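You operate a simulated robot arm through the tools that you are given. There is no shell and no other tool.

Carry out the task below with a simulated two-armed robot. There is one attempt and no reset: what you move stays moved.

## Task
Tip the salt into the mortar and crush its lumps with the pestle.
Fine: put the cup back and stand the pestle in the spoon caddy.

Only the result counts: the job must be done as asked and must still hold three seconds after the hand-in. Knocking over, shifting, dropping, spilling or breaking anything else fails it.

## Robot
Two 7-joint arms with fingered hands on one trunk that stands fixed in place. Base frame: the origin is at the foot of the trunk, x ahead of it, y to its left, z up; the work surface is at about z = 0.9. Lengths are in m, angles in rad, forces in N, time in s.
The left shoulder is at [0.139, 0.125, 1.179], the right one opposite. With the tool pointing down near the work surface each hand reaches from about 0.52 to 0.9 m from the base axis, measured 20 degrees to its own side. Payload 3.7 kg a hand.
The TCP of each hand is the grasp point between the finger pads, 0.025 m short of the fingertips. In the tool frame z runs along the fingers and y along their closing line. The gripper opens to 0.088 m; its body begins 0.029 m behind the TCP. The gripper is a hand of 5 fingers: y runs from the thumb to the fingers, the wrist lies at [-0.013, -0.097, -0.162] in the tool frame.
Orientation is told as [roll, pitch, yaw] about the base's x, y, z axes, in that order, counted from this pose: with the fingers straight down and the wrist toward the robot, the tool's x, y and z point along [0, 1, 0], [1, 0, 0] and [0, 0, -1] of the base frame.

## Interface
- The arms move only by the tool play_rows. It takes "left_steps", "right_steps" or both (then of equal length, played together; a hand with none holds still); each is a list of rows, each a list of 6 numbers: the shift along the base's x, y, z in m, then the turn, a rotation vector about the base's x, y, z in rad. In form: [[tx, ty, tz, rx, ry, rz], ...]. A call has 1 to 20 rows; each row is the pose to reach, as a shift and turn from the pose commanded when the call began. A row lasts 0.2 s, in which the tool goes at most 0.05 m and 0.15 rad; a call with a longer step from one row to the next is refused whole. Where a pose cannot be reached the arm comes as near as it can. A force on the tool above 40 N (or 10 N above the force at the start of the call, whichever is more), or a blocked arm, ends the call early, and 0.2 s more pass. In this call time passes only in rows, and 0.2 s behind the last. It gives the time, the measured TCP pose, the force on the tool (base axes), the opening and the grip force at its end, in the units of the frame above (readings bear some noise), with the torque about the TCP (base axes, N m) and any sound that the robot's microphone picked up.
- Cameras (640 x 400 px; columns grow to the right, rows downward): "scene" is now at [0.2546, 0.0148, 1.3449]; the picture's right is [0.26, -0.96, 0.00], its down [-0.35, -0.10, -0.93] and it looks along [0.90, 0.25, -0.36] (base axes); focal length 214 px, centre (320, 200). "left" rides on the left gripper at [-0.059, -0.079, -0.105] in its tool frame; the picture's right is [-0.73, -0.32, 0.61], its down [0.62, -0.68, 0.38] and it looks along [0.29, 0.66, 0.70] (tool axes); focal length 234 px, centre (320, 200). "right" rides on the right gripper at [0.059, -0.079, -0.105] in its tool frame; the picture's right is [-0.73, 0.32, -0.61], its down [-0.62, -0.68, 0.38] and it looks along [-0.29, 0.66, 0.70] (tool axes); focal length 234 px, centre (320, 200). There is no depth. A picture from a camera that has moved, and an enlarged one, comes with that camera's place and axes in the base frame and with its lens. The place of the scene camera against the robot may be out by one fixed shift of up to 0.025 m in any direction.
- camera(camera): a new picture of that camera. It takes no simulated time.
- slide_trunk(by): moves the trunk up (or, below 0, down) by that many m; the arms and the scene camera ride with it, the base frame stays. It gives what a move gives, with no picture.
- curl_fingers(index, middle, ring, little, thumb_bend, thumb_turn, hand): sets how far each is bent, from 0 (flat) to 1 (curled in); at 0.3 the hand is open as for a grip, at 0.7 the pads meet at the TCP. One left out holds its place. A second passes; each finger stops where it meets its share of the squeeze, and holds until it gets a number again. It is the only way to open and close the hand. It gives what a move gives, with no picture; readings hold the bend of each and the force on index, middle, ring, little, thumb and palm. thumb_turn goes from beside the hand (0) to across from the fingers (1), as for a grip.
- pan_tilt(pan, tilt): turns the head with the scene camera to pan (to the left, within 1.396 rad either way) and tilt (down, from -0.506 to 1.204), counted from straight ahead of the robot (the tilt from the chest, where the trunk bows). It gives what a move gives.
- enlarge(camera, box): a new picture of the part [left, top, right, bottom] of that camera's present view, enlarged. It takes no simulated time.
- sign_off(): hands the job in; it is judged then, once.

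Places have to be worked out from the pictures, the camera data and where the tool is seen. Open the grippers and draw the arms clear of the work before you hand the job in, unless the task says otherwise.

The tools are called after "Call:" by a JSON object that holds its "op" and its "data". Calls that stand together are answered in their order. play_rows: Moves the arms, as the interface text tells. Its arguments: {"type":"object","properties":{"left_steps":{"type":"array"},"right_steps":{"type":"array"}},"required":[]} The other tools are called the same way: slide_trunk (by) moves the trunk up or down; curl_fingers (index, middle, ring, little, thumb_bend, thumb_turn, hand) moves the fingers one by one; pan_tilt (pan, tilt) turns the head that bears the scene camera; camera (camera) takes a picture; enlarge (camera, box) takes an enlarged picture of a part of a camera's view; sign_off () hands the job in.

At the start:

```text
time_s: 0.0
left_ee_pos: [0.4699, 0.2897, 1.3526]
left_tcp_rot: [0.0, -0.001, 0.001]
left_force: [-0.4, 0.1, 0.5]
left_ft_torque: [0.01, 0.0, -0.03]
left_opening: 0.0877
left_finger_force: 0.1
left_shape: jaw
left_bend: [0.3, 0.3, 0.3, 0.3, 0.3, 0.98]
left_finger forces: [0.0, 0.0, 0.1, 0.1, 0.0, 0.0]
right_ee_pos: [0.5976, -0.1708, 1.3569]
right_tcp_rot: [0.0, 0.0, 0.0]
right_force: [0.4, 0.2, 0.2]
right_ft_torque: [-0.01, 0.02, -0.01]
right_opening: 0.0875
right_finger_force: 0.1
right_shape: jaw
right_bend: [0.3, 0.3, 0.3, 0.3, 0.3, 0.98]
right_finger forces: [0.1, 0.0, 0.1, 0.1, 0.0, 0.0]
trunk travel left (down, up): [-0.2, 0.215]
head pan, tilt (commanded): [0.265, 0.37]
```

scene: 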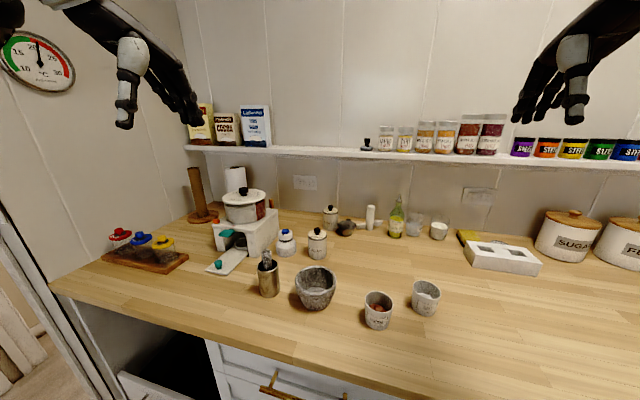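
right: 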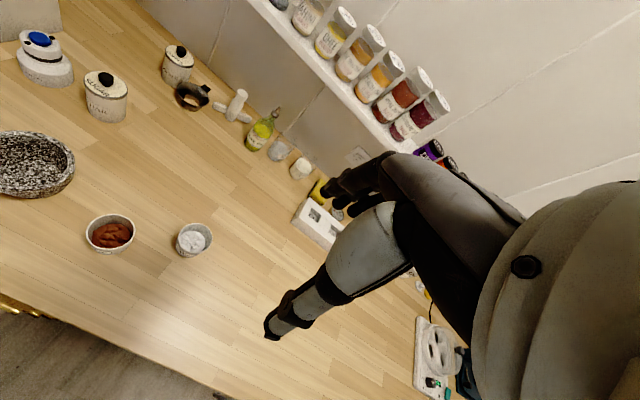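
left: 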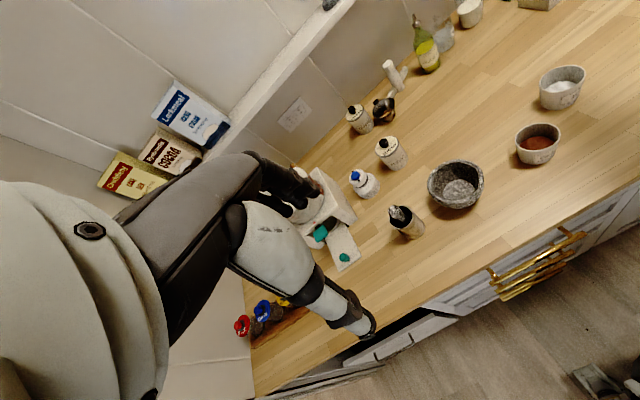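

I see the mortar in the middle, two cups to its right (one red, one white) and a metal caddy left of the mortar. I'll enlarge those regions to read the labels and find the pestle.

Call:
{"op": "enlarge", "data": {"camera": "scene", "box": [240, 230, 460, 340]}}

Call:
{"op": "enlarge", "data": {"camera": "scene", "box": [310, 180, 470, 260]}}

Call:
{"op": "enlarge", "data": {"camera": "right", "box": [0, 120, 320, 300]}}

Call:
{"op": "enlarge", "data": {"camera": "left", "box": [340, 40, 640, 260]}}

```text
2.91 times, centred on (350, 285) of scene
camera zoom: at [0.2546, 0.0148, 1.3449], right [0.26, -0.96, 0.0], down [-0.35, -0.1, -0.93], along [0.9, 0.25, -0.36], focal length 624 px, centre (233, -47)
```

zoom: 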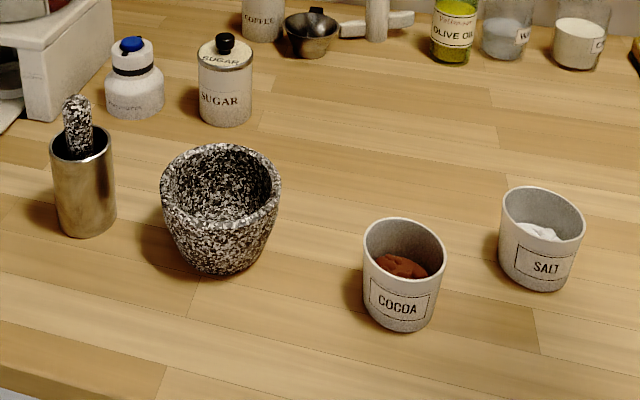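

```text
4.00 times, centred on (390, 220) of scene
camera zoom: at [0.2546, 0.0148, 1.3449], right [0.26, -0.96, 0.0], down [-0.35, -0.1, -0.93], along [0.9, 0.25, -0.36], focal length 858 px, centre (40, 120)
```

zoom: 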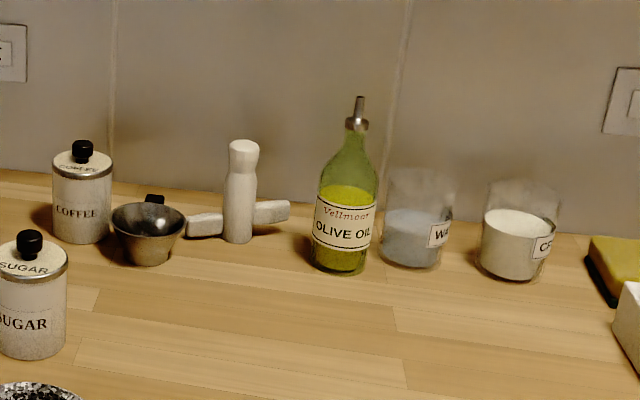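

```text
2.00 times, centred on (160, 210) of right
camera zoom: at [0.5181, -0.1131, 1.4615], right [0.32, -0.73, 0.61], down [-0.68, -0.62, -0.38], along [0.66, -0.29, -0.7], focal length 468 px, centre (640, 180)
```

zoom: 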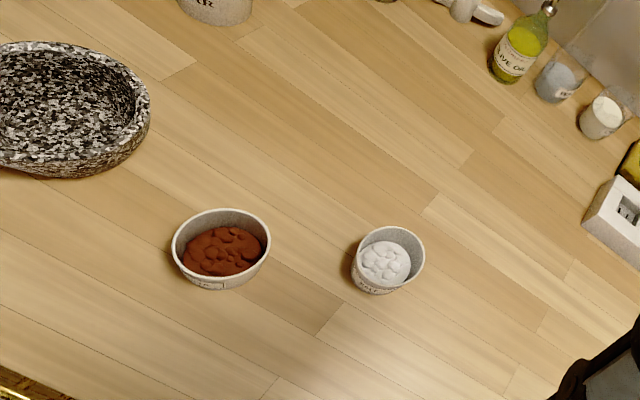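

```text
1.82 times, centred on (490, 150) of left
camera zoom: at [0.3914, 0.2313, 1.4565], right [-0.32, -0.73, -0.61], down [-0.68, 0.62, -0.38], along [0.66, 0.29, -0.7], focal length 426 px, centre (11, 291)
```

zoom: 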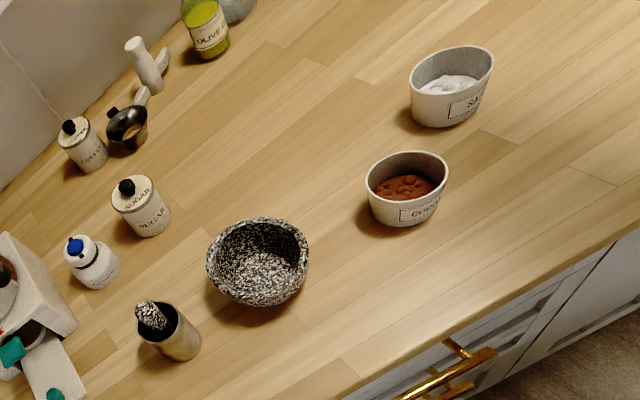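

The pestle (speckled grip) already stands in the metal caddy at about (0.65, 0.27); the mortar is near (0.63, 0.14), the SALT cup near (0.69, -0.12) and the COCOA cup lies between them, to be left alone. I'll lower both hands a little for closer views, and tilt the head down.

Call:
{"op": "play_rows", "data": {"right_steps": [[0, 0, -0.04, 0, 0, 0], [0, 0, -0.08, 0, 0, 0], [0, 0, -0.12, 0, 0, 0], [0, 0, -0.16, 0, 0, 0], [0, 0, -0.2, 0, 0, 0]], "left_steps": [[0, 0, -0.03, 0, 0, 0], [0, 0, -0.06, 0, 0, 0], [0, 0, -0.09, 0, 0, 0], [0, 0, -0.12, 0, 0, 0], [0, 0, -0.15, 0, 0, 0]]}}

Call:
{"op": "pan_tilt", "data": {"pan": 0.1, "tilt": 0.7}}

Call:
{"op": "camera", "data": {"camera": "scene"}}

Call:
{"op": "camera", "data": {"camera": "right"}}

Call:
{"op": "camera", "data": {"camera": "left"}}

```text
time_s: 1.2
left_ee_pos: [0.4716, 0.2922, 1.2019]
left_tcp_rot: [0.002, -0.001, -0.001]
left_force: [-0.5, -0.5, 0.4]
left_ft_torque: [-0.03, 0.0, -0.02]
left_opening: 0.0876
left_finger_force: 0.1
left_shape: jaw
left_bend: [0.3, 0.3, 0.3, 0.3, 0.3, 0.98]
left_finger forces: [0.0, 0.1, 0.0, 0.0, 0.1, 0.1]
right_ee_pos: [0.597, -0.1725, 1.1573]
right_tcp_rot: [0.0, 0.002, 0.001]
right_force: [1.0, -0.4, 0.8]
right_ft_torque: [-0.02, 0.0, -0.03]
right_opening: 0.0877
right_finger_force: 0.1
right_shape: jaw
right_bend: [0.3, 0.3, 0.3, 0.3, 0.3, 0.98]
right_finger forces: [0.0, 0.0, 0.0, 0.0, 0.0, 0.0]
trunk travel left (down, up): [-0.2, 0.215]
head pan, tilt (commanded): [0.265, 0.37]
```

```text
time_s: 2.0
left_ee_pos: [0.4713, 0.2915, 1.203]
left_tcp_rot: [0.001, -0.001, 0.0]
left_force: [1.4, -0.1, -0.4]
left_ft_torque: [0.01, 0.01, 0.03]
left_opening: 0.0875
left_finger_force: 0.1
left_shape: jaw
left_bend: [0.3, 0.3, 0.3, 0.3, 0.3, 0.98]
left_finger forces: [0.0, 0.1, 0.1, 0.0, 0.1, 0.0]
right_ee_pos: [0.5962, -0.1718, 1.1585]
right_tcp_rot: [-0.002, -0.001, 0.0]
right_force: [-0.2, 0.5, 0.3]
right_ft_torque: [0.02, 0.03, 0.0]
right_opening: 0.0875
right_finger_force: 0.0
right_shape: jaw
right_bend: [0.3, 0.3, 0.3, 0.3, 0.3, 0.98]
right_finger forces: [0.0, 0.0, 0.0, 0.0, 0.0, 0.0]
trunk travel left (down, up): [-0.2, 0.215]
head pan, tilt (commanded): [0.099, 0.7]
```

```text
taken
camera scene: at [0.2495, -0.0011, 1.3154], right [0.1, -0.99, 0.0], down [-0.64, -0.06, -0.77], along [0.76, 0.08, -0.64], focal length 214 px, centre (320, 200)
```

scene: 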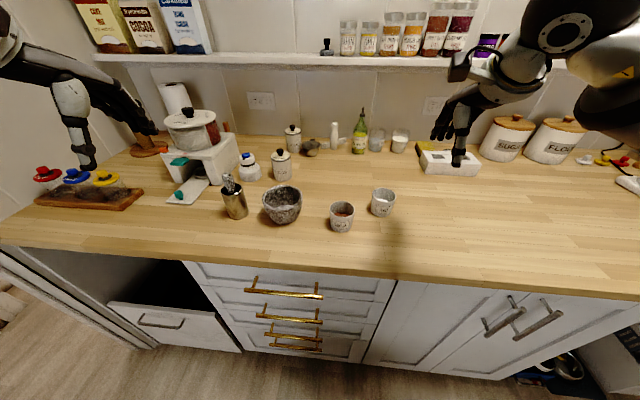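

```text
taken
camera right: at [0.5177, -0.1138, 1.2632], right [0.32, -0.73, 0.61], down [-0.68, -0.62, -0.38], along [0.66, -0.29, -0.7], focal length 234 px, centre (320, 200)
```

right: 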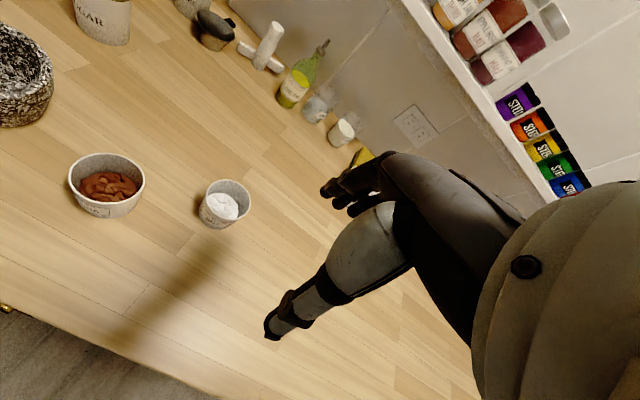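

```text
taken
camera left: at [0.3911, 0.233, 1.307], right [-0.32, -0.73, -0.61], down [-0.68, 0.62, -0.38], along [0.66, 0.29, -0.7], focal length 234 px, centre (320, 200)
```

left: 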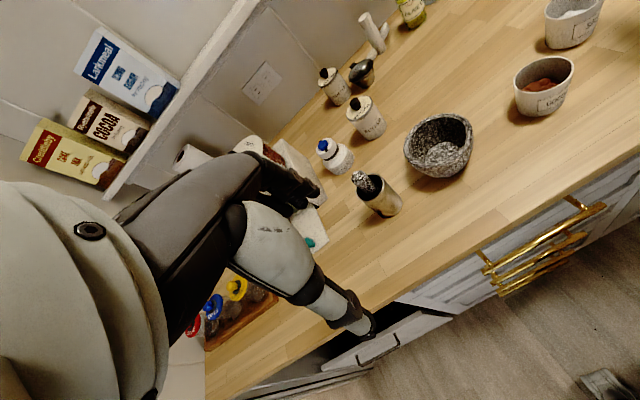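

I want precise outlines of cup, mortar and caddy from these new viewpoints, so I enlarge them.

Call:
{"op": "enlarge", "data": {"camera": "right", "box": [50, 130, 290, 280]}}

Call:
{"op": "enlarge", "data": {"camera": "left", "box": [320, 90, 500, 230]}}

Call:
{"op": "enlarge", "data": {"camera": "scene", "box": [210, 160, 410, 250]}}

```text
2.67 times, centred on (170, 205) of right
camera zoom: at [0.5177, -0.1138, 1.2632], right [0.32, -0.73, 0.61], down [-0.68, -0.62, -0.38], along [0.66, -0.29, -0.7], focal length 624 px, centre (720, 187)
```

zoom: 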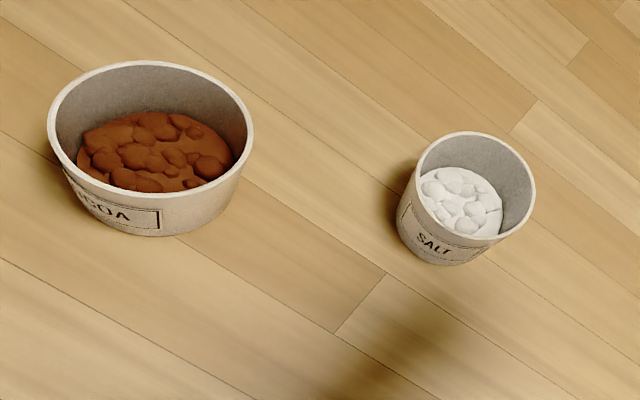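

```text
2.86 times, centred on (410, 160) of left
camera zoom: at [0.3911, 0.233, 1.307], right [-0.32, -0.73, -0.61], down [-0.68, 0.62, -0.38], along [0.66, 0.29, -0.7], focal length 669 px, centre (63, 314)
```

zoom: 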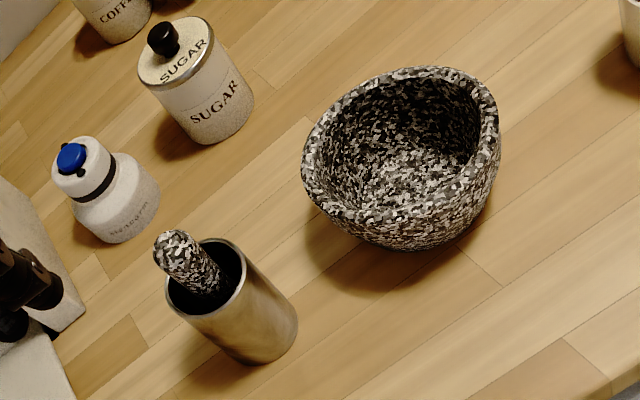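

```text
3.20 times, centred on (310, 205) of scene
camera zoom: at [0.2495, -0.0011, 1.3154], right [0.1, -0.99, 0.0], down [-0.64, -0.06, -0.77], along [0.76, 0.08, -0.64], focal length 686 px, centre (352, 184)
```

zoom: 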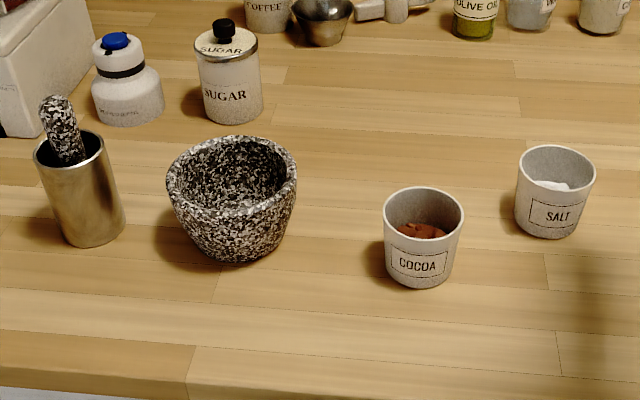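

Triangulating from the hand cameras: salt cup axis about (0.70, -0.115) with rim near z 0.945, cocoa cup (0.63, 0.0), mortar rim centre (0.641, 0.146, 0.968), caddy (0.632, 0.272) with rim about 0.995, and pestle top about (0.626, 0.266, 1.048). I'll turn the right hand high in the air to a side-grasp pose (fingers forward and 25° down, thumb left) to test whether it reaches.

Call:
{"op": "play_rows", "data": {"right_steps": [[0, 0, 0, 0.068, -0.068, -0.1065], [0, 0, 0, 0.1357, -0.1357, -0.213], [0, 0, 0, 0.2035, -0.2035, -0.3195], [0, 0, 0, 0.2714, -0.2714, -0.4261], [0, 0, 0, 0.3392, -0.3392, -0.5326], [0, 0, 0, 0.407, -0.407, -0.6391], [0, 0, 0, 0.4749, -0.4749, -0.7456], [0, 0, 0, 0.5427, -0.5427, -0.8521], [0, 0, 0, 0.6105, -0.6105, -0.9586], [0, 0, 0, 0.6784, -0.6784, -1.0652], [0, 0, 0, 0.7462, -0.7462, -1.1717], [0, 0, 0, 0.8141, -0.8141, -1.2782], [0, 0, 0, 0.8819, -0.8819, -1.3847]]}}

Call:
{"op": "camera", "data": {"camera": "scene"}}

Call:
{"op": "camera", "data": {"camera": "right"}}

Call:
{"op": "camera", "data": {"camera": "left"}}

```text
time_s: 4.8
left_ee_pos: [0.4707, 0.2922, 1.2024]
left_tcp_rot: [0.0, 0.0, 0.002]
left_force: [-0.2, -0.5, -0.6]
left_ft_torque: [-0.01, 0.0, 0.01]
left_opening: 0.0876
left_finger_force: 0.1
left_shape: jaw
left_bend: [0.3, 0.3, 0.3, 0.3, 0.3, 0.98]
left_finger forces: [0.1, 0.0, 0.0, 0.0, 0.1, 0.0]
right_ee_pos: [0.5972, -0.1708, 1.1583]
right_tcp_rot: [1.136, -0.001, -1.573]
right_force: [0.4, 1.1, -0.6]
right_ft_torque: [-0.02, -0.01, 0.06]
right_opening: 0.0877
right_finger_force: 0.2
right_shape: jaw
right_bend: [0.3, 0.3, 0.3, 0.3, 0.3, 0.98]
right_finger forces: [0.1, 0.1, 0.0, 0.0, 0.1, 0.0]
trunk travel left (down, up): [-0.2, 0.215]
head pan, tilt (commanded): [0.099, 0.7]
```

```text
taken
camera scene: at [0.2494, -0.0008, 1.3153], right [0.1, -0.99, 0.0], down [-0.64, -0.06, -0.76], along [0.76, 0.08, -0.64], focal length 214 px, centre (320, 200)
```

scene: 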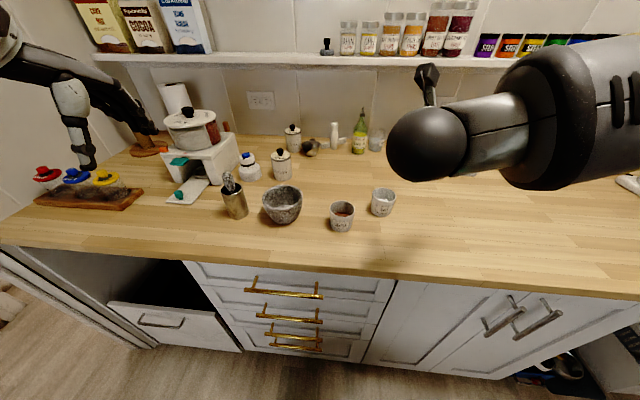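

```text
taken
camera right: at [0.5276, -0.0935, 1.2541], right [-0.86, -0.32, -0.4], down [0.09, 0.68, -0.73], along [0.51, -0.66, -0.56], focal length 234 px, centre (320, 200)
```

right: 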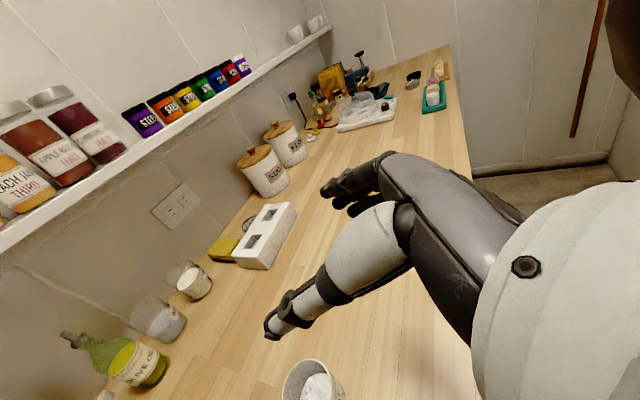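

```text
taken
camera left: at [0.391, 0.2334, 1.3068], right [-0.32, -0.73, -0.61], down [-0.68, 0.62, -0.38], along [0.66, 0.29, -0.7], focal length 234 px, centre (320, 200)
```

left: 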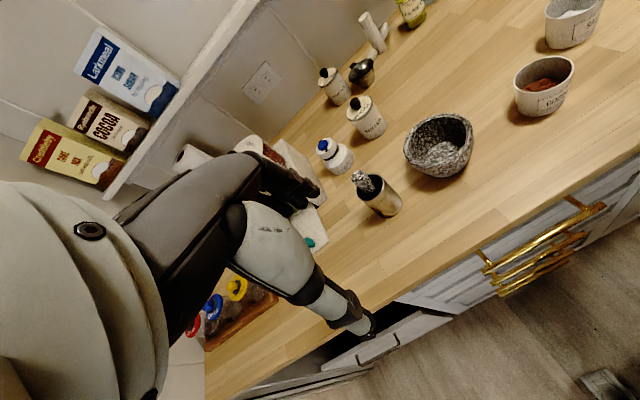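

The side-grasp pose is reached exactly. Before touching the cup I'll rehearse the pouring roll in the air near the mortar with the empty hand, well above everything.

Call:
{"op": "play_rows", "data": {"right_steps": [[0.003, 0.02, 0.0, -0.14, 0, 0], [0.006, 0.04, 0.0, -0.28, 0, 0], [0.009, 0.06, 0.0, -0.42, 0, 0], [0.012, 0.08, 0.0, -0.56, 0, 0], [0.015, 0.1, 0.0, -0.7, 0, 0], [0.018, 0.12, 0.0, -0.84, 0, 0], [0.021, 0.14, 0.0, -0.98, 0, 0], [0.024, 0.16, 0.0, -1.12, 0, 0], [0.027, 0.18, 0.0, -1.26, 0, 0], [0.03, 0.2, 0.0, -1.4, 0, 0], [0.03, 0.22, 0.0, -1.54, 0, 0], [0.03, 0.22, 0.0, -1.68, 0, 0], [0.03, 0.22, 0.0, -1.82, 0, 0], [0.03, 0.22, 0.0, -1.96, 0, 0], [0.03, 0.22, 0.0, -2.09, 0, 0]]}}

Call:
{"op": "camera", "data": {"camera": "scene"}}

Call:
{"op": "camera", "data": {"camera": "left"}}

Call:
{"op": "camera", "data": {"camera": "right"}}

```text
time_s: 6.2
left_ee_pos: [0.4697, 0.2924, 1.204]
left_tcp_rot: [0.0, -0.002, 0.0]
left_force: [0.0, -0.3, 0.5]
left_ft_torque: [-0.03, 0.03, 0.0]
left_opening: 0.0874
left_finger_force: 0.1
left_shape: jaw
left_bend: [0.3, 0.3, 0.3, 0.3, 0.3, 0.98]
left_finger forces: [0.0, 0.1, 0.1, 0.1, 0.1, 0.0]
right_ee_pos: [0.6288, -0.1431, 1.1603]
right_tcp_rot: [1.093, -0.628, -1.718]
right_force: [-0.1, 0.1, 0.0]
right_ft_torque: [0.03, 0.05, 0.0]
right_opening: 0.0876
right_finger_force: 0.0
right_shape: jaw
right_bend: [0.3, 0.3, 0.3, 0.3, 0.3, 0.98]
right_finger forces: [0.1, 0.0, 0.0, 0.0, 0.0, 0.1]
trunk travel left (down, up): [-0.2, 0.215]
head pan, tilt (commanded): [0.099, 0.7]
stopped in row 6 (right hand): the arm was blocked; the commanded pose is now the measured one
```

```text
taken
camera scene: at [0.2469, 0.0005, 1.3138], right [0.12, -0.99, 0.0], down [-0.66, -0.08, -0.75], along [0.74, 0.09, -0.66], focal length 214 px, centre (320, 200)
```

scene: 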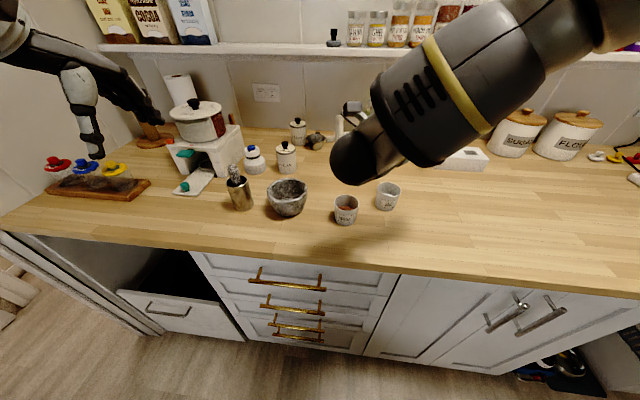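

```text
taken
camera left: at [0.3896, 0.2327, 1.3081], right [-0.32, -0.73, -0.61], down [-0.68, 0.62, -0.39], along [0.66, 0.29, -0.69], focal length 234 px, centre (320, 200)
```

left: 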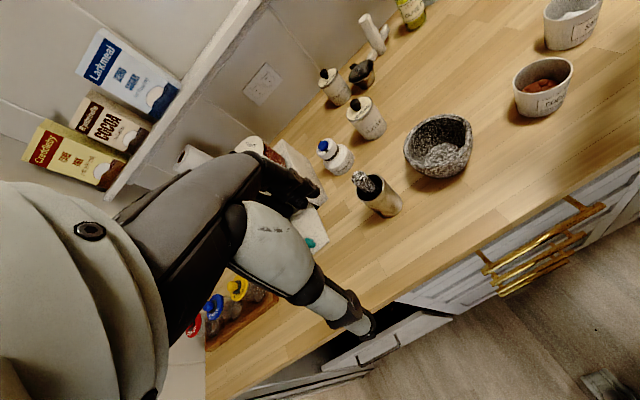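

```text
taken
camera right: at [0.5815, -0.0122, 1.1948], right [-0.93, -0.34, -0.1], down [0.07, 0.11, -0.99], along [0.35, -0.93, -0.08], focal length 234 px, centre (320, 200)
```

right: 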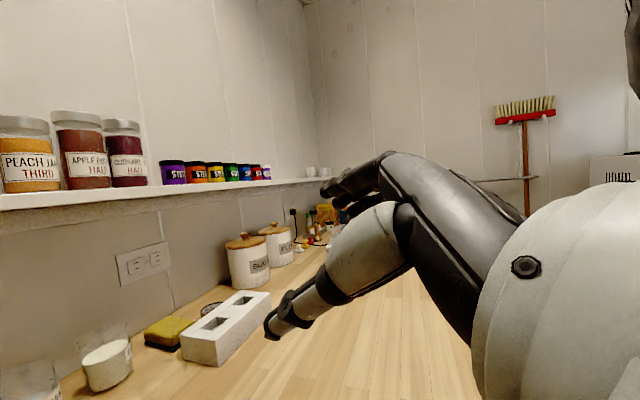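

The forearm-roll pour was blocked (the raised forearm comes up against the head), so I drop that idea. Instead I'll hold the cup from its right side with fingers pointing left (palm toward the robot), so that pouring left becomes a turn toward the easy fingers-down pose; I move the right hand to that pose in the air.

Call:
{"op": "play_rows", "data": {"right_steps": [[-0.001, -0.006, -0.005, 0.0485, 0.0277, 0.1302], [-0.002, -0.012, -0.009, 0.097, 0.0554, 0.2604], [-0.002, -0.018, -0.014, 0.1456, 0.0832, 0.3905], [-0.003, -0.025, -0.018, 0.1941, 0.1109, 0.5207], [-0.004, -0.031, -0.023, 0.2426, 0.1386, 0.6509], [-0.005, -0.037, -0.028, 0.2911, 0.1663, 0.7811], [-0.005, -0.043, -0.032, 0.3397, 0.1941, 0.9112], [-0.006, -0.049, -0.037, 0.3882, 0.2218, 1.0414], [-0.007, -0.055, -0.042, 0.4367, 0.2495, 1.1716], [-0.008, -0.062, -0.046, 0.4852, 0.2772, 1.3018], [-0.008, -0.068, -0.051, 0.5338, 0.305, 1.4319], [-0.009, -0.074, -0.055, 0.5823, 0.3327, 1.5621], [-0.01, -0.08, -0.06, 0.6308, 0.3604, 1.6923]]}}

Call:
{"op": "camera", "data": {"camera": "scene"}}

Call:
{"op": "camera", "data": {"camera": "right"}}

```text
time_s: 9.0
left_ee_pos: [0.471, 0.2916, 1.2012]
left_tcp_rot: [-0.001, 0.0, 0.001]
left_force: [-0.7, 0.9, 0.3]
left_ft_torque: [0.0, 0.02, -0.02]
left_opening: 0.0877
left_finger_force: 0.2
left_shape: jaw
left_bend: [0.3, 0.3, 0.3, 0.3, 0.3, 0.98]
left_finger forces: [0.0, 0.0, 0.1, 0.1, 0.0, 0.1]
right_ee_pos: [0.6228, -0.2184, 1.1012]
right_tcp_rot: [1.226, -0.012, 0.002]
right_force: [0.3, 1.1, 0.0]
right_ft_torque: [-0.03, 0.0, 0.01]
right_opening: 0.0876
right_finger_force: 0.1
right_shape: jaw
right_bend: [0.3, 0.3, 0.3, 0.3, 0.3, 0.98]
right_finger forces: [0.0, 0.0, 0.0, 0.1, 0.1, 0.0]
right hand out of reach, approached as far as the arm can: row 7
trunk travel left (down, up): [-0.2, 0.215]
head pan, tilt (commanded): [0.099, 0.7]
```

```text
taken
camera scene: at [0.25, -0.0014, 1.3151], right [0.1, -0.99, 0.0], down [-0.64, -0.06, -0.76], along [0.76, 0.08, -0.64], focal length 214 px, centre (320, 200)
```

scene: 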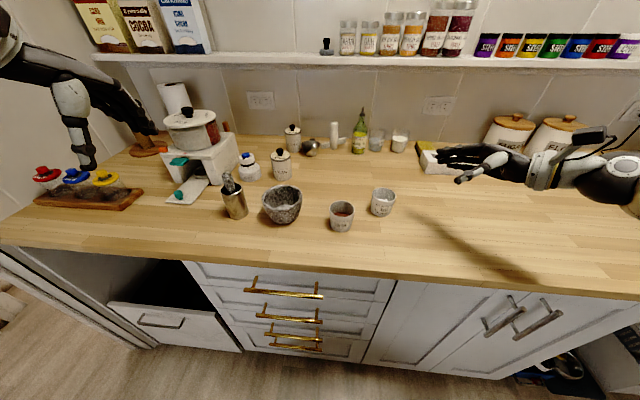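

```text
taken
camera right: at [0.5414, -0.2986, 1.19], right [0.33, -0.82, -0.47], down [-0.67, 0.15, -0.72], along [0.66, 0.56, -0.5], focal length 234 px, centre (320, 200)
```

right: 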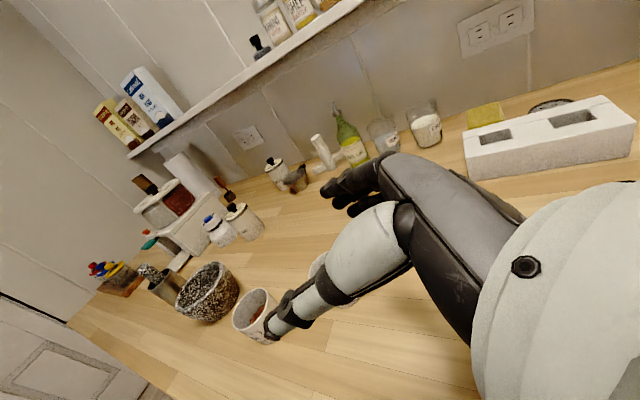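

That pose is reached well, with the hand pointing left at the height of the rim line. I enlarge the hand to see how the fingers and thumb lie relative to the TCP.

Call:
{"op": "enlarge", "data": {"camera": "scene", "box": [420, 110, 640, 240]}}

```text
2.91 times, centred on (530, 175) of scene
camera zoom: at [0.25, -0.0014, 1.3151], right [0.1, -0.99, 0.0], down [-0.64, -0.06, -0.76], along [0.76, 0.08, -0.64], focal length 624 px, centre (-291, 273)
```

zoom: 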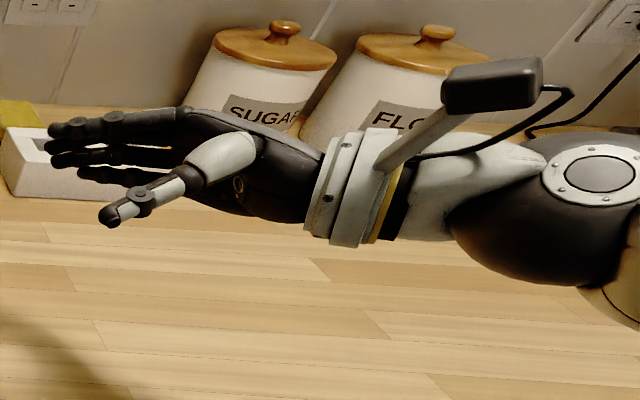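

I zoom the hand camera on fingers and thumb to locate them in the tool frame.

Call:
{"op": "enlarge", "data": {"camera": "right", "box": [230, 140, 470, 350]}}

```text
1.90 times, centred on (350, 245) of right
camera zoom: at [0.5414, -0.2986, 1.19], right [0.33, -0.82, -0.47], down [-0.67, 0.15, -0.72], along [0.66, 0.56, -0.5], focal length 446 px, centre (263, 114)
```

zoom: 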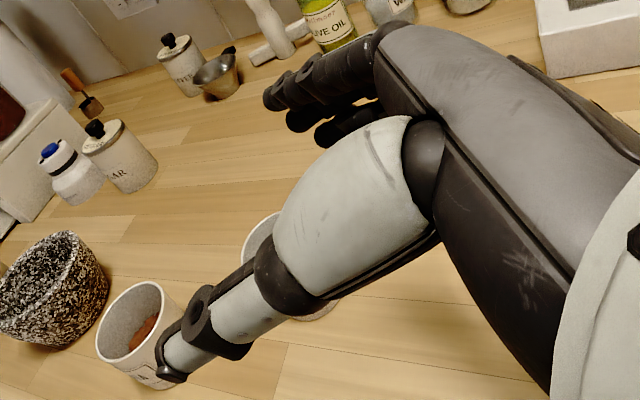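

The thumb and index work at tool x≈0 with the other fingers stacked on the low side, so a slanted tripod grip (thumb, index, middle) suits this small cup. I'll rehearse the pour with the empty hand from this more natural elbow-out pose, moving left while tilting about a horizontal axis.

Call:
{"op": "play_rows", "data": {"right_steps": [[0, 0.018, 0.003, -0.121, -0.07, 0], [0, 0.036, 0.006, -0.242, -0.14, 0], [0, 0.054, 0.009, -0.364, -0.21, 0], [0, 0.072, 0.012, -0.485, -0.28, 0], [0, 0.09, 0.015, -0.606, -0.35, 0], [0, 0.108, 0.018, -0.727, -0.42, 0], [0, 0.126, 0.021, -0.849, -0.49, 0], [0, 0.144, 0.024, -0.97, -0.56, 0], [0, 0.162, 0.027, -1.091, -0.63, 0], [0, 0.18, 0.03, -1.212, -0.7, 0], [0, 0.198, 0.03, -1.334, -0.77, 0], [0, 0.216, 0.03, -1.455, -0.84, 0], [0, 0.234, 0.03, -1.576, -0.91, 0], [0, 0.25, 0.03, -1.697, -0.98, 0]]}}

Call:
{"op": "camera", "data": {"camera": "scene"}}

Call:
{"op": "camera", "data": {"camera": "left"}}

```text
time_s: 12.0
left_ee_pos: [0.4704, 0.2913, 1.2023]
left_tcp_rot: [-0.001, 0.001, 0.0]
left_force: [-0.1, 0.1, 0.2]
left_ft_torque: [0.0, 0.01, 0.0]
left_opening: 0.0878
left_finger_force: 0.1
left_shape: jaw
left_bend: [0.3, 0.3, 0.3, 0.3, 0.3, 0.98]
left_finger forces: [0.1, 0.0, 0.0, 0.0, 0.1, 0.0]
right_ee_pos: [0.6204, 0.0297, 1.1323]
right_tcp_rot: [-0.794, -0.476, 0.751]
right_force: [-0.2, 0.0, -0.1]
right_ft_torque: [0.0, 0.02, 0.03]
right_opening: 0.0878
right_finger_force: 0.1
right_shape: jaw
right_bend: [0.3, 0.3, 0.3, 0.3, 0.3, 0.98]
right_finger forces: [0.1, 0.0, 0.0, 0.0, 0.0, 0.1]
trunk travel left (down, up): [-0.2, 0.215]
head pan, tilt (commanded): [0.099, 0.7]
```

```text
taken
camera scene: at [0.2488, -0.0006, 1.3155], right [0.1, -0.99, 0.0], down [-0.64, -0.06, -0.77], along [0.76, 0.08, -0.64], focal length 214 px, centre (320, 200)
```

scene: 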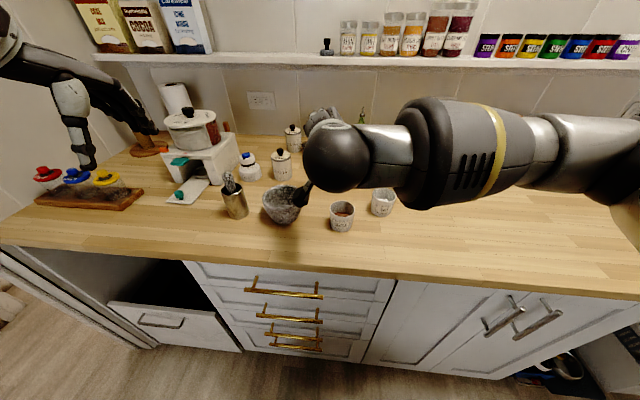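

```text
taken
camera left: at [0.3904, 0.2336, 1.307], right [-0.32, -0.73, -0.61], down [-0.68, 0.62, -0.38], along [0.66, 0.29, -0.7], focal length 234 px, centre (320, 200)
```

left: 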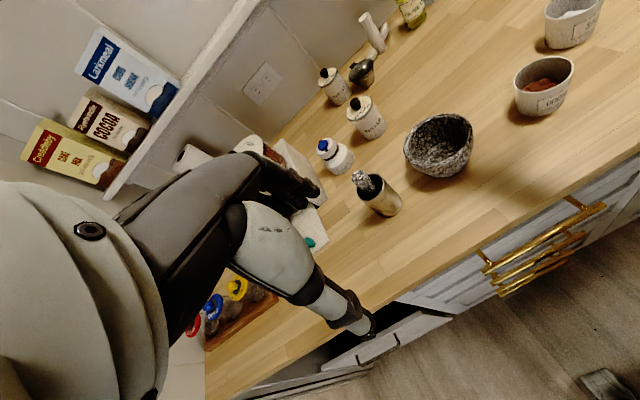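

The full 112° tilt is reachable this way. I test whether another 0.3 rad and a bit further left also works.

Call:
{"op": "play_rows", "data": {"right_steps": [[0.005, 0.03, -0.01, -0.121, -0.07, 0], [0.01, 0.06, -0.02, -0.242, -0.14, 0], [0.015, 0.09, -0.03, -0.303, -0.175, 0]]}}

Call:
{"op": "camera", "data": {"camera": "scene"}}

Call:
{"op": "camera", "data": {"camera": "left"}}

Call:
{"op": "camera", "data": {"camera": "right"}}

```text
time_s: 12.8
left_ee_pos: [0.4711, 0.2916, 1.202]
left_tcp_rot: [-0.002, 0.0, 0.0]
left_force: [1.2, -0.4, 1.2]
left_ft_torque: [0.0, -0.03, -0.03]
left_opening: 0.0877
left_finger_force: 0.0
left_shape: jaw
left_bend: [0.3, 0.3, 0.3, 0.3, 0.3, 0.98]
left_finger forces: [0.0, 0.1, 0.0, 0.0, 0.0, 0.1]
right_ee_pos: [0.6335, 0.1218, 1.1002]
right_tcp_rot: [-1.161, -0.368, 0.903]
right_force: [0.3, 0.6, -0.4]
right_ft_torque: [-0.03, -0.03, 0.03]
right_opening: 0.0877
right_finger_force: 0.1
right_shape: jaw
right_bend: [0.3, 0.3, 0.3, 0.3, 0.3, 0.98]
right_finger forces: [0.0, 0.1, 0.1, 0.0, 0.0, 0.0]
trunk travel left (down, up): [-0.2, 0.215]
head pan, tilt (commanded): [0.099, 0.7]
```

```text
taken
camera scene: at [0.2493, -0.0002, 1.3153], right [0.1, -0.99, 0.0], down [-0.64, -0.07, -0.76], along [0.76, 0.08, -0.64], focal length 214 px, centre (320, 200)
```

scene: 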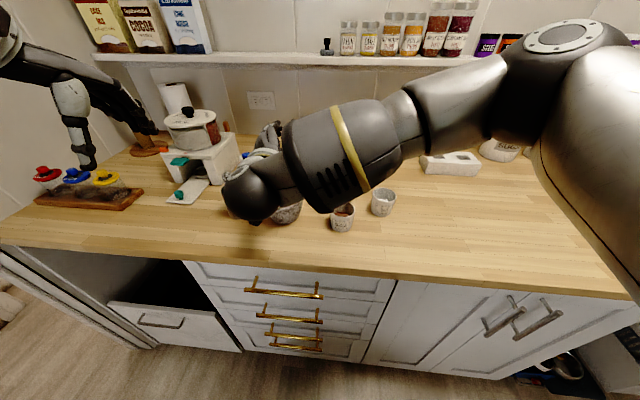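

```text
taken
camera left: at [0.391, 0.2339, 1.3066], right [-0.32, -0.73, -0.61], down [-0.68, 0.62, -0.38], along [0.66, 0.29, -0.7], focal length 234 px, centre (320, 200)
```

left: 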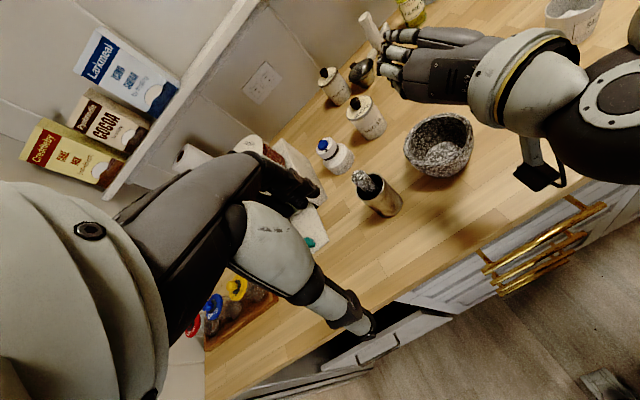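

```text
taken
camera right: at [0.4967, 0.1415, 1.0605], right [-0.23, 0.15, 0.96], down [-0.02, -0.99, 0.15], along [0.97, 0.02, 0.23], focal length 234 px, centre (320, 200)
```

right: 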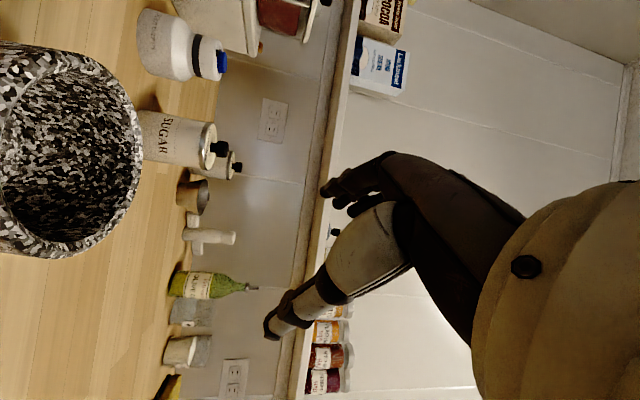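

The pour pose is reachable right above the mortar with about 130° of tilt, and the left camera sees it. Now I reverse the motion back to the side-grasp pose right of the salt cup.

Call:
{"op": "play_rows", "data": {"right_steps": [[-0.001, -0.02, 0.005, 0.1177, 0.0679, 0], [-0.002, -0.04, 0.01, 0.2354, 0.1359, 0], [-0.003, -0.06, 0.015, 0.353, 0.2038, 0], [-0.004, -0.08, 0.02, 0.4707, 0.2718, 0], [-0.005, -0.1, 0.02, 0.5884, 0.3397, 0], [-0.006, -0.12, 0.02, 0.7061, 0.4076, 0], [-0.007, -0.14, 0.02, 0.8238, 0.4756, 0], [-0.008, -0.16, 0.02, 0.9414, 0.5435, 0], [-0.009, -0.18, 0.02, 1.0591, 0.6115, 0], [-0.01, -0.2, 0.02, 1.1768, 0.6794, 0], [-0.011, -0.22, 0.02, 1.2945, 0.7474, 0], [-0.012, -0.24, 0.02, 1.4122, 0.8153, 0], [-0.013, -0.26, 0.02, 1.5299, 0.8832, 0], [-0.014, -0.28, 0.015, 1.6475, 0.9512, 0], [-0.015, -0.3, 0.01, 1.7652, 1.0191, 0], [-0.015, -0.32, 0.005, 1.8829, 1.0871, 0], [-0.015, -0.34, 0, 2.0, 1.155, 0]]}}

Call:
{"op": "camera", "data": {"camera": "scene"}}

Call:
{"op": "camera", "data": {"camera": "right"}}

```text
time_s: 16.4
left_ee_pos: [0.4713, 0.2916, 1.2036]
left_tcp_rot: [-0.001, -0.001, 0.001]
left_force: [-0.9, -0.4, 0.1]
left_ft_torque: [-0.05, -0.01, -0.02]
left_opening: 0.0874
left_finger_force: 0.1
left_shape: jaw
left_bend: [0.3, 0.3, 0.3, 0.3, 0.3, 0.98]
left_finger forces: [0.0, 0.1, 0.1, 0.1, 0.0, 0.0]
right_ee_pos: [0.6214, -0.2209, 1.0983]
right_tcp_rot: [1.227, -0.013, 0.002]
right_force: [-0.9, 0.8, -0.2]
right_ft_torque: [-0.01, -0.03, -0.02]
right_opening: 0.0879
right_finger_force: 0.1
right_shape: jaw
right_bend: [0.3, 0.3, 0.3, 0.3, 0.3, 0.98]
right_finger forces: [0.1, 0.0, 0.0, 0.1, 0.0, 0.1]
trunk travel left (down, up): [-0.2, 0.215]
head pan, tilt (commanded): [0.099, 0.7]
```

```text
taken
camera scene: at [0.2496, -0.0015, 1.3153], right [0.1, -0.99, 0.0], down [-0.64, -0.06, -0.76], along [0.76, 0.08, -0.64], focal length 214 px, centre (320, 200)
```

scene: 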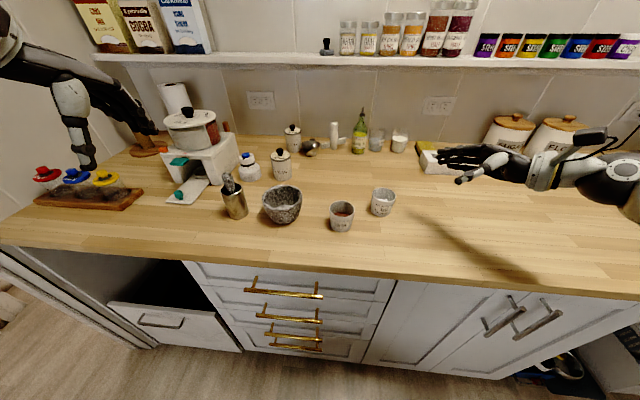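

```text
taken
camera right: at [0.5405, -0.2998, 1.1894], right [0.33, -0.82, -0.48], down [-0.67, 0.15, -0.72], along [0.66, 0.56, -0.5], focal length 234 px, centre (320, 200)
```

right: 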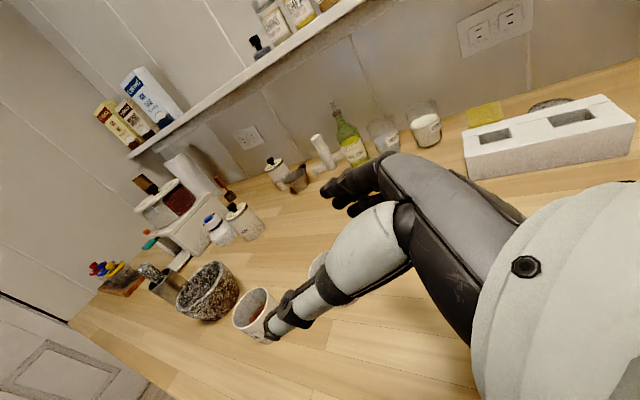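

The hand is back in the grasp pose. Refined cup estimate: axis about (0.694, -0.115), rim z≈0.955, base radius ≈0.028. I curl ring and little finger out of the way so that only thumb, index and middle will hold the cup near the counter.

Call:
{"op": "curl_fingers", "data": {"hand": "right", "ring": 1.0, "little": 1.0, "thumb_turn": 1.0}}

Call:
{"op": "enlarge", "data": {"camera": "scene", "box": [420, 120, 600, 230]}}

Call:
{"op": "camera", "data": {"camera": "right"}}

```text
time_s: 17.4
left_ee_pos: [0.4709, 0.2921, 1.2028]
left_tcp_rot: [-0.001, -0.002, 0.0]
left_force: [0.1, -0.3, 0.4]
left_ft_torque: [0.01, -0.02, -0.02]
left_opening: 0.0877
left_finger_force: 0.1
left_shape: jaw
left_bend: [0.3, 0.3, 0.3, 0.3, 0.3, 0.98]
left_finger forces: [0.1, 0.0, 0.0, 0.0, 0.0, 0.0]
right_ee_pos: [0.6192, -0.2192, 1.1003]
right_tcp_rot: [1.226, -0.011, 0.004]
right_force: [-0.4, 0.3, -0.5]
right_ft_torque: [-0.02, 0.0, -0.01]
right_opening: 0.0847
right_finger_force: 0.2
right_shape: fingers
right_bend: [0.3, 0.3, 1.0, 1.0, 0.3, 0.97]
right_finger forces: [0.0, 0.0, 0.0, 0.0, 0.0, 0.0]
trunk travel left (down, up): [-0.2, 0.215]
head pan, tilt (commanded): [0.099, 0.7]
```

```text
3.56 times, centred on (510, 175) of scene
camera zoom: at [0.2494, -0.0012, 1.3153], right [0.1, -0.99, 0.0], down [-0.64, -0.06, -0.76], along [0.76, 0.08, -0.64], focal length 763 px, centre (-356, 289)
```

zoom: 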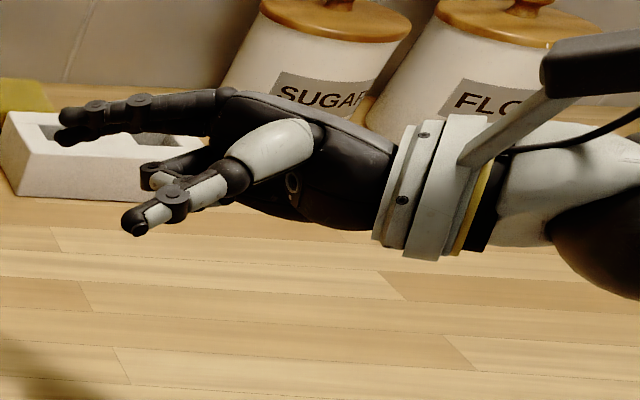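

```text
taken
camera right: at [0.5405, -0.299, 1.1896], right [0.33, -0.82, -0.47], down [-0.67, 0.15, -0.72], along [0.66, 0.56, -0.5], focal length 234 px, centre (320, 200)
```

right: 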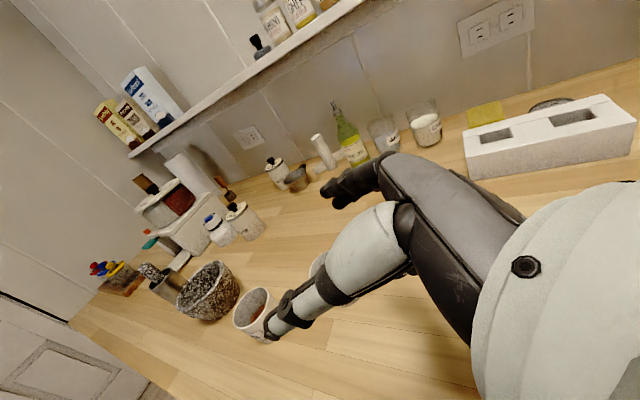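

Curled ring/little would press on the cup's foot, so I'll keep the ring finger open for the grip, curl only the little finger, and roll the hand 10° so thumb goes lower and fingers higher. I move to a pre-grasp point right of the cup at (0.694, -0.235, 1.05), 30° downward pointing.

Call:
{"op": "curl_fingers", "data": {"hand": "right", "ring": 0.3, "little": 1.0}}

Call:
{"op": "play_rows", "data": {"right_steps": [[0.025, -0.005, -0.01, -0.06, -0.053, 0.0245], [0.05, -0.01, -0.03, -0.12, -0.106, 0.049], [0.074, -0.015, -0.05, -0.179, -0.159, 0.0735]]}}

Call:
{"op": "camera", "data": {"camera": "scene"}}

Call:
{"op": "camera", "data": {"camera": "right"}}

Call:
{"op": "camera", "data": {"camera": "left"}}

```text
time_s: 18.4
left_ee_pos: [0.47, 0.2919, 1.2022]
left_tcp_rot: [0.002, 0.0, 0.0]
left_force: [-0.4, -0.1, -0.1]
left_ft_torque: [0.03, 0.0, -0.03]
left_opening: 0.0877
left_finger_force: 0.0
left_shape: jaw
left_bend: [0.3, 0.3, 0.3, 0.3, 0.3, 0.98]
left_finger forces: [0.0, 0.1, 0.1, 0.0, 0.1, 0.1]
right_ee_pos: [0.6207, -0.2192, 1.0999]
right_tcp_rot: [1.227, -0.011, 0.001]
right_force: [0.5, -0.2, -0.9]
right_ft_torque: [-0.01, -0.02, 0.01]
right_opening: 0.0846
right_finger_force: 0.0
right_shape: fingers
right_bend: [0.3, 0.3, 0.3, 1.0, 0.3, 0.97]
right_finger forces: [0.0, 0.0, 0.0, 0.1, 0.1, 0.0]
trunk travel left (down, up): [-0.2, 0.215]
head pan, tilt (commanded): [0.099, 0.7]
```

```text
time_s: 19.2
left_ee_pos: [0.4722, 0.2922, 1.2019]
left_tcp_rot: [0.0, 0.001, 0.0]
left_force: [-0.6, 0.3, 0.0]
left_ft_torque: [0.0, -0.01, -0.01]
left_opening: 0.0876
left_finger_force: 0.0
left_shape: jaw
left_bend: [0.3, 0.3, 0.3, 0.3, 0.3, 0.98]
left_finger forces: [0.0, 0.0, 0.0, 0.0, 0.0, 0.1]
right_ee_pos: [0.6967, -0.2323, 1.049]
right_tcp_rot: [1.039, -0.163, 0.091]
right_force: [0.3, -0.3, -0.4]
right_ft_torque: [0.0, 0.0, 0.01]
right_opening: 0.0844
right_finger_force: 0.1
right_shape: fingers
right_bend: [0.3, 0.3, 0.3, 1.0, 0.3, 0.97]
right_finger forces: [0.0, 0.1, 0.0, 0.0, 0.0, 0.1]
trunk travel left (down, up): [-0.2, 0.215]
head pan, tilt (commanded): [0.099, 0.7]
```

```text
taken
camera scene: at [0.2504, -0.0012, 1.315], right [0.1, -0.99, 0.0], down [-0.64, -0.06, -0.76], along [0.76, 0.08, -0.64], focal length 214 px, centre (320, 200)
```

scene: 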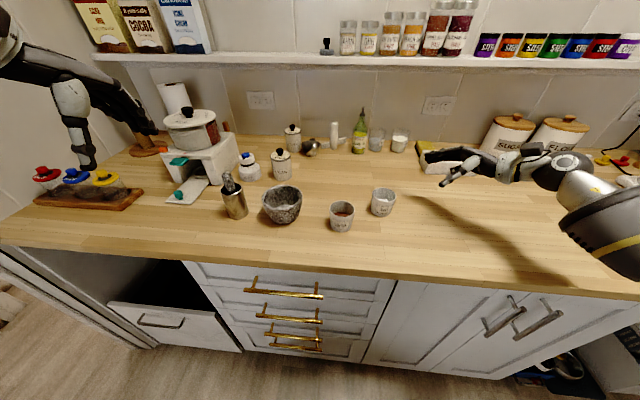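

```text
taken
camera right: at [0.6079, -0.3015, 1.1382], right [0.45, -0.85, -0.26], down [-0.55, -0.04, -0.83], along [0.7, 0.52, -0.49], focal length 234 px, centre (320, 200)
```

right: 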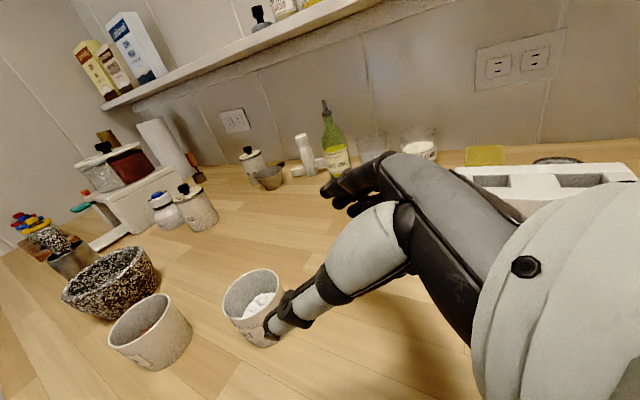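

```text
taken
camera left: at [0.392, 0.2329, 1.3063], right [-0.32, -0.73, -0.61], down [-0.68, 0.62, -0.38], along [0.66, 0.29, -0.7], focal length 234 px, centre (320, 200)
```

left: 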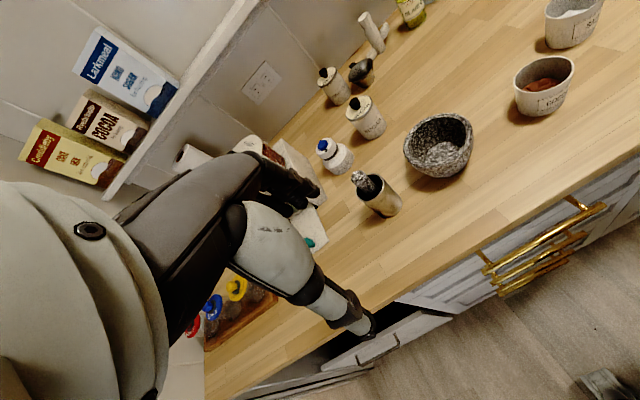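

The right camera now has a clear low view of the salt cup; I zoom in to refine its position.

Call:
{"op": "enlarge", "data": {"camera": "right", "box": [180, 240, 340, 360]}}

Call:
{"op": "enlarge", "data": {"camera": "scene", "box": [340, 140, 520, 250]}}

```text
3.33 times, centred on (260, 300) of right
camera zoom: at [0.6079, -0.3015, 1.1382], right [0.45, -0.85, -0.26], down [-0.55, -0.04, -0.83], along [0.7, 0.52, -0.49], focal length 781 px, centre (520, -133)
```

zoom: 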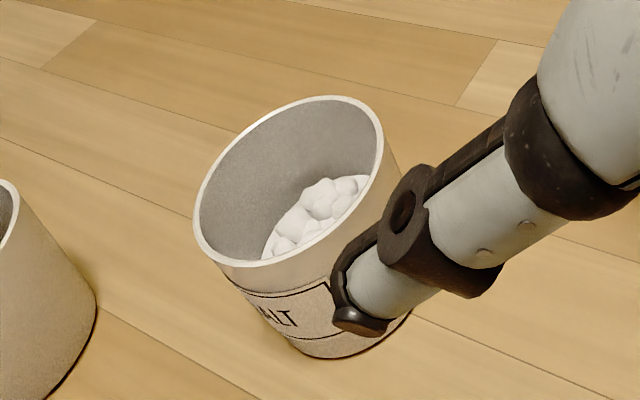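

```text
3.56 times, centred on (430, 195) of scene
camera zoom: at [0.2504, -0.0012, 1.315], right [0.1, -0.99, 0.0], down [-0.64, -0.06, -0.76], along [0.76, 0.08, -0.64], focal length 763 px, centre (-71, 218)
```

zoom: 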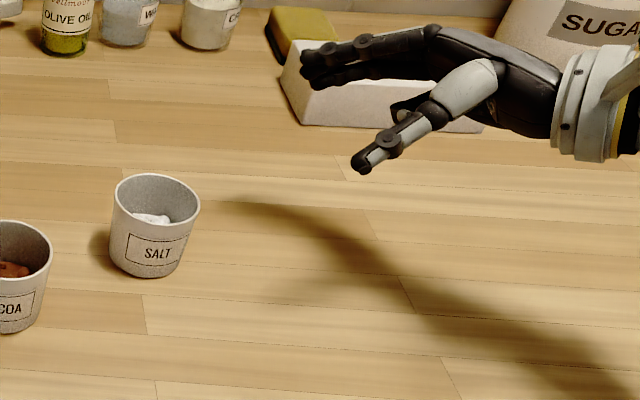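

This view confirms the cup axis at about (0.693, -0.115) with rim z≈0.954. I lower the hand to just above grip height, still 10 cm right of the cup, and check.

Call:
{"op": "play_rows", "data": {"right_steps": [[-0.001, 0, -0.035, 0, 0, 0], [-0.002, 0, -0.065, 0, 0, 0], [-0.003, 0, -0.085, 0, 0, 0], [-0.003, 0, -0.095, 0, 0, 0]]}}

Call:
{"op": "enlarge", "data": {"camera": "scene", "box": [340, 140, 520, 250]}}

Call:
{"op": "camera", "data": {"camera": "right"}}

```text
time_s: 20.2
left_ee_pos: [0.4706, 0.2926, 1.2025]
left_tcp_rot: [0.001, 0.0, 0.001]
left_force: [-0.2, -0.6, 1.1]
left_ft_torque: [-0.03, -0.01, -0.01]
left_opening: 0.0876
left_finger_force: 0.1
left_shape: jaw
left_bend: [0.3, 0.3, 0.3, 0.3, 0.3, 0.98]
left_finger forces: [0.1, 0.0, 0.1, 0.0, 0.1, 0.0]
right_ee_pos: [0.6899, -0.2331, 0.9747]
right_tcp_rot: [1.039, -0.16, 0.093]
right_force: [0.8, -0.6, -0.2]
right_ft_torque: [-0.01, 0.0, 0.01]
right_opening: 0.0846
right_finger_force: 0.1
right_shape: fingers
right_bend: [0.3, 0.3, 0.3, 1.0, 0.3, 0.97]
right_finger forces: [0.1, 0.0, 0.0, 0.0, 0.0, 0.0]
right hand out of reach, approached as far as the arm can: row 3, 4
trunk travel left (down, up): [-0.2, 0.215]
head pan, tilt (commanded): [0.099, 0.7]
```

```text
3.56 times, centred on (430, 195) of scene
camera zoom: at [0.2495, -0.0009, 1.3154], right [0.1, -0.99, 0.0], down [-0.64, -0.06, -0.76], along [0.76, 0.08, -0.64], focal length 763 px, centre (-71, 218)
```

zoom: 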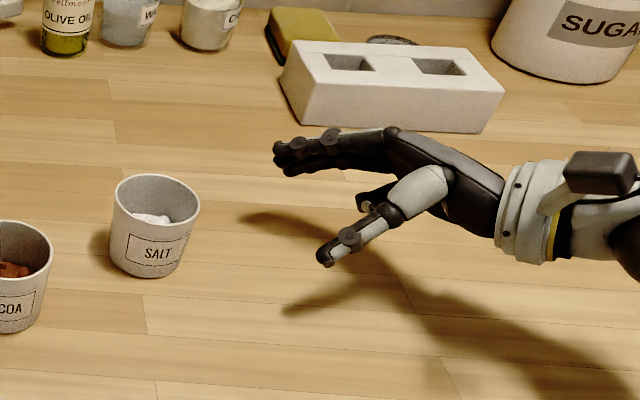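

```text
taken
camera right: at [0.6019, -0.3022, 1.0642], right [0.45, -0.85, -0.26], down [-0.55, -0.04, -0.83], along [0.7, 0.52, -0.49], focal length 234 px, centre (320, 200)
```

right: 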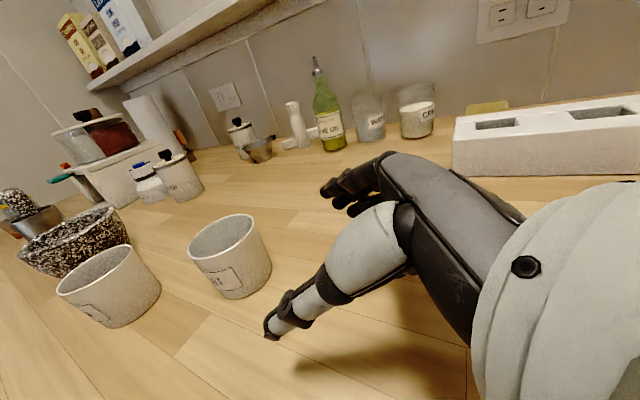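

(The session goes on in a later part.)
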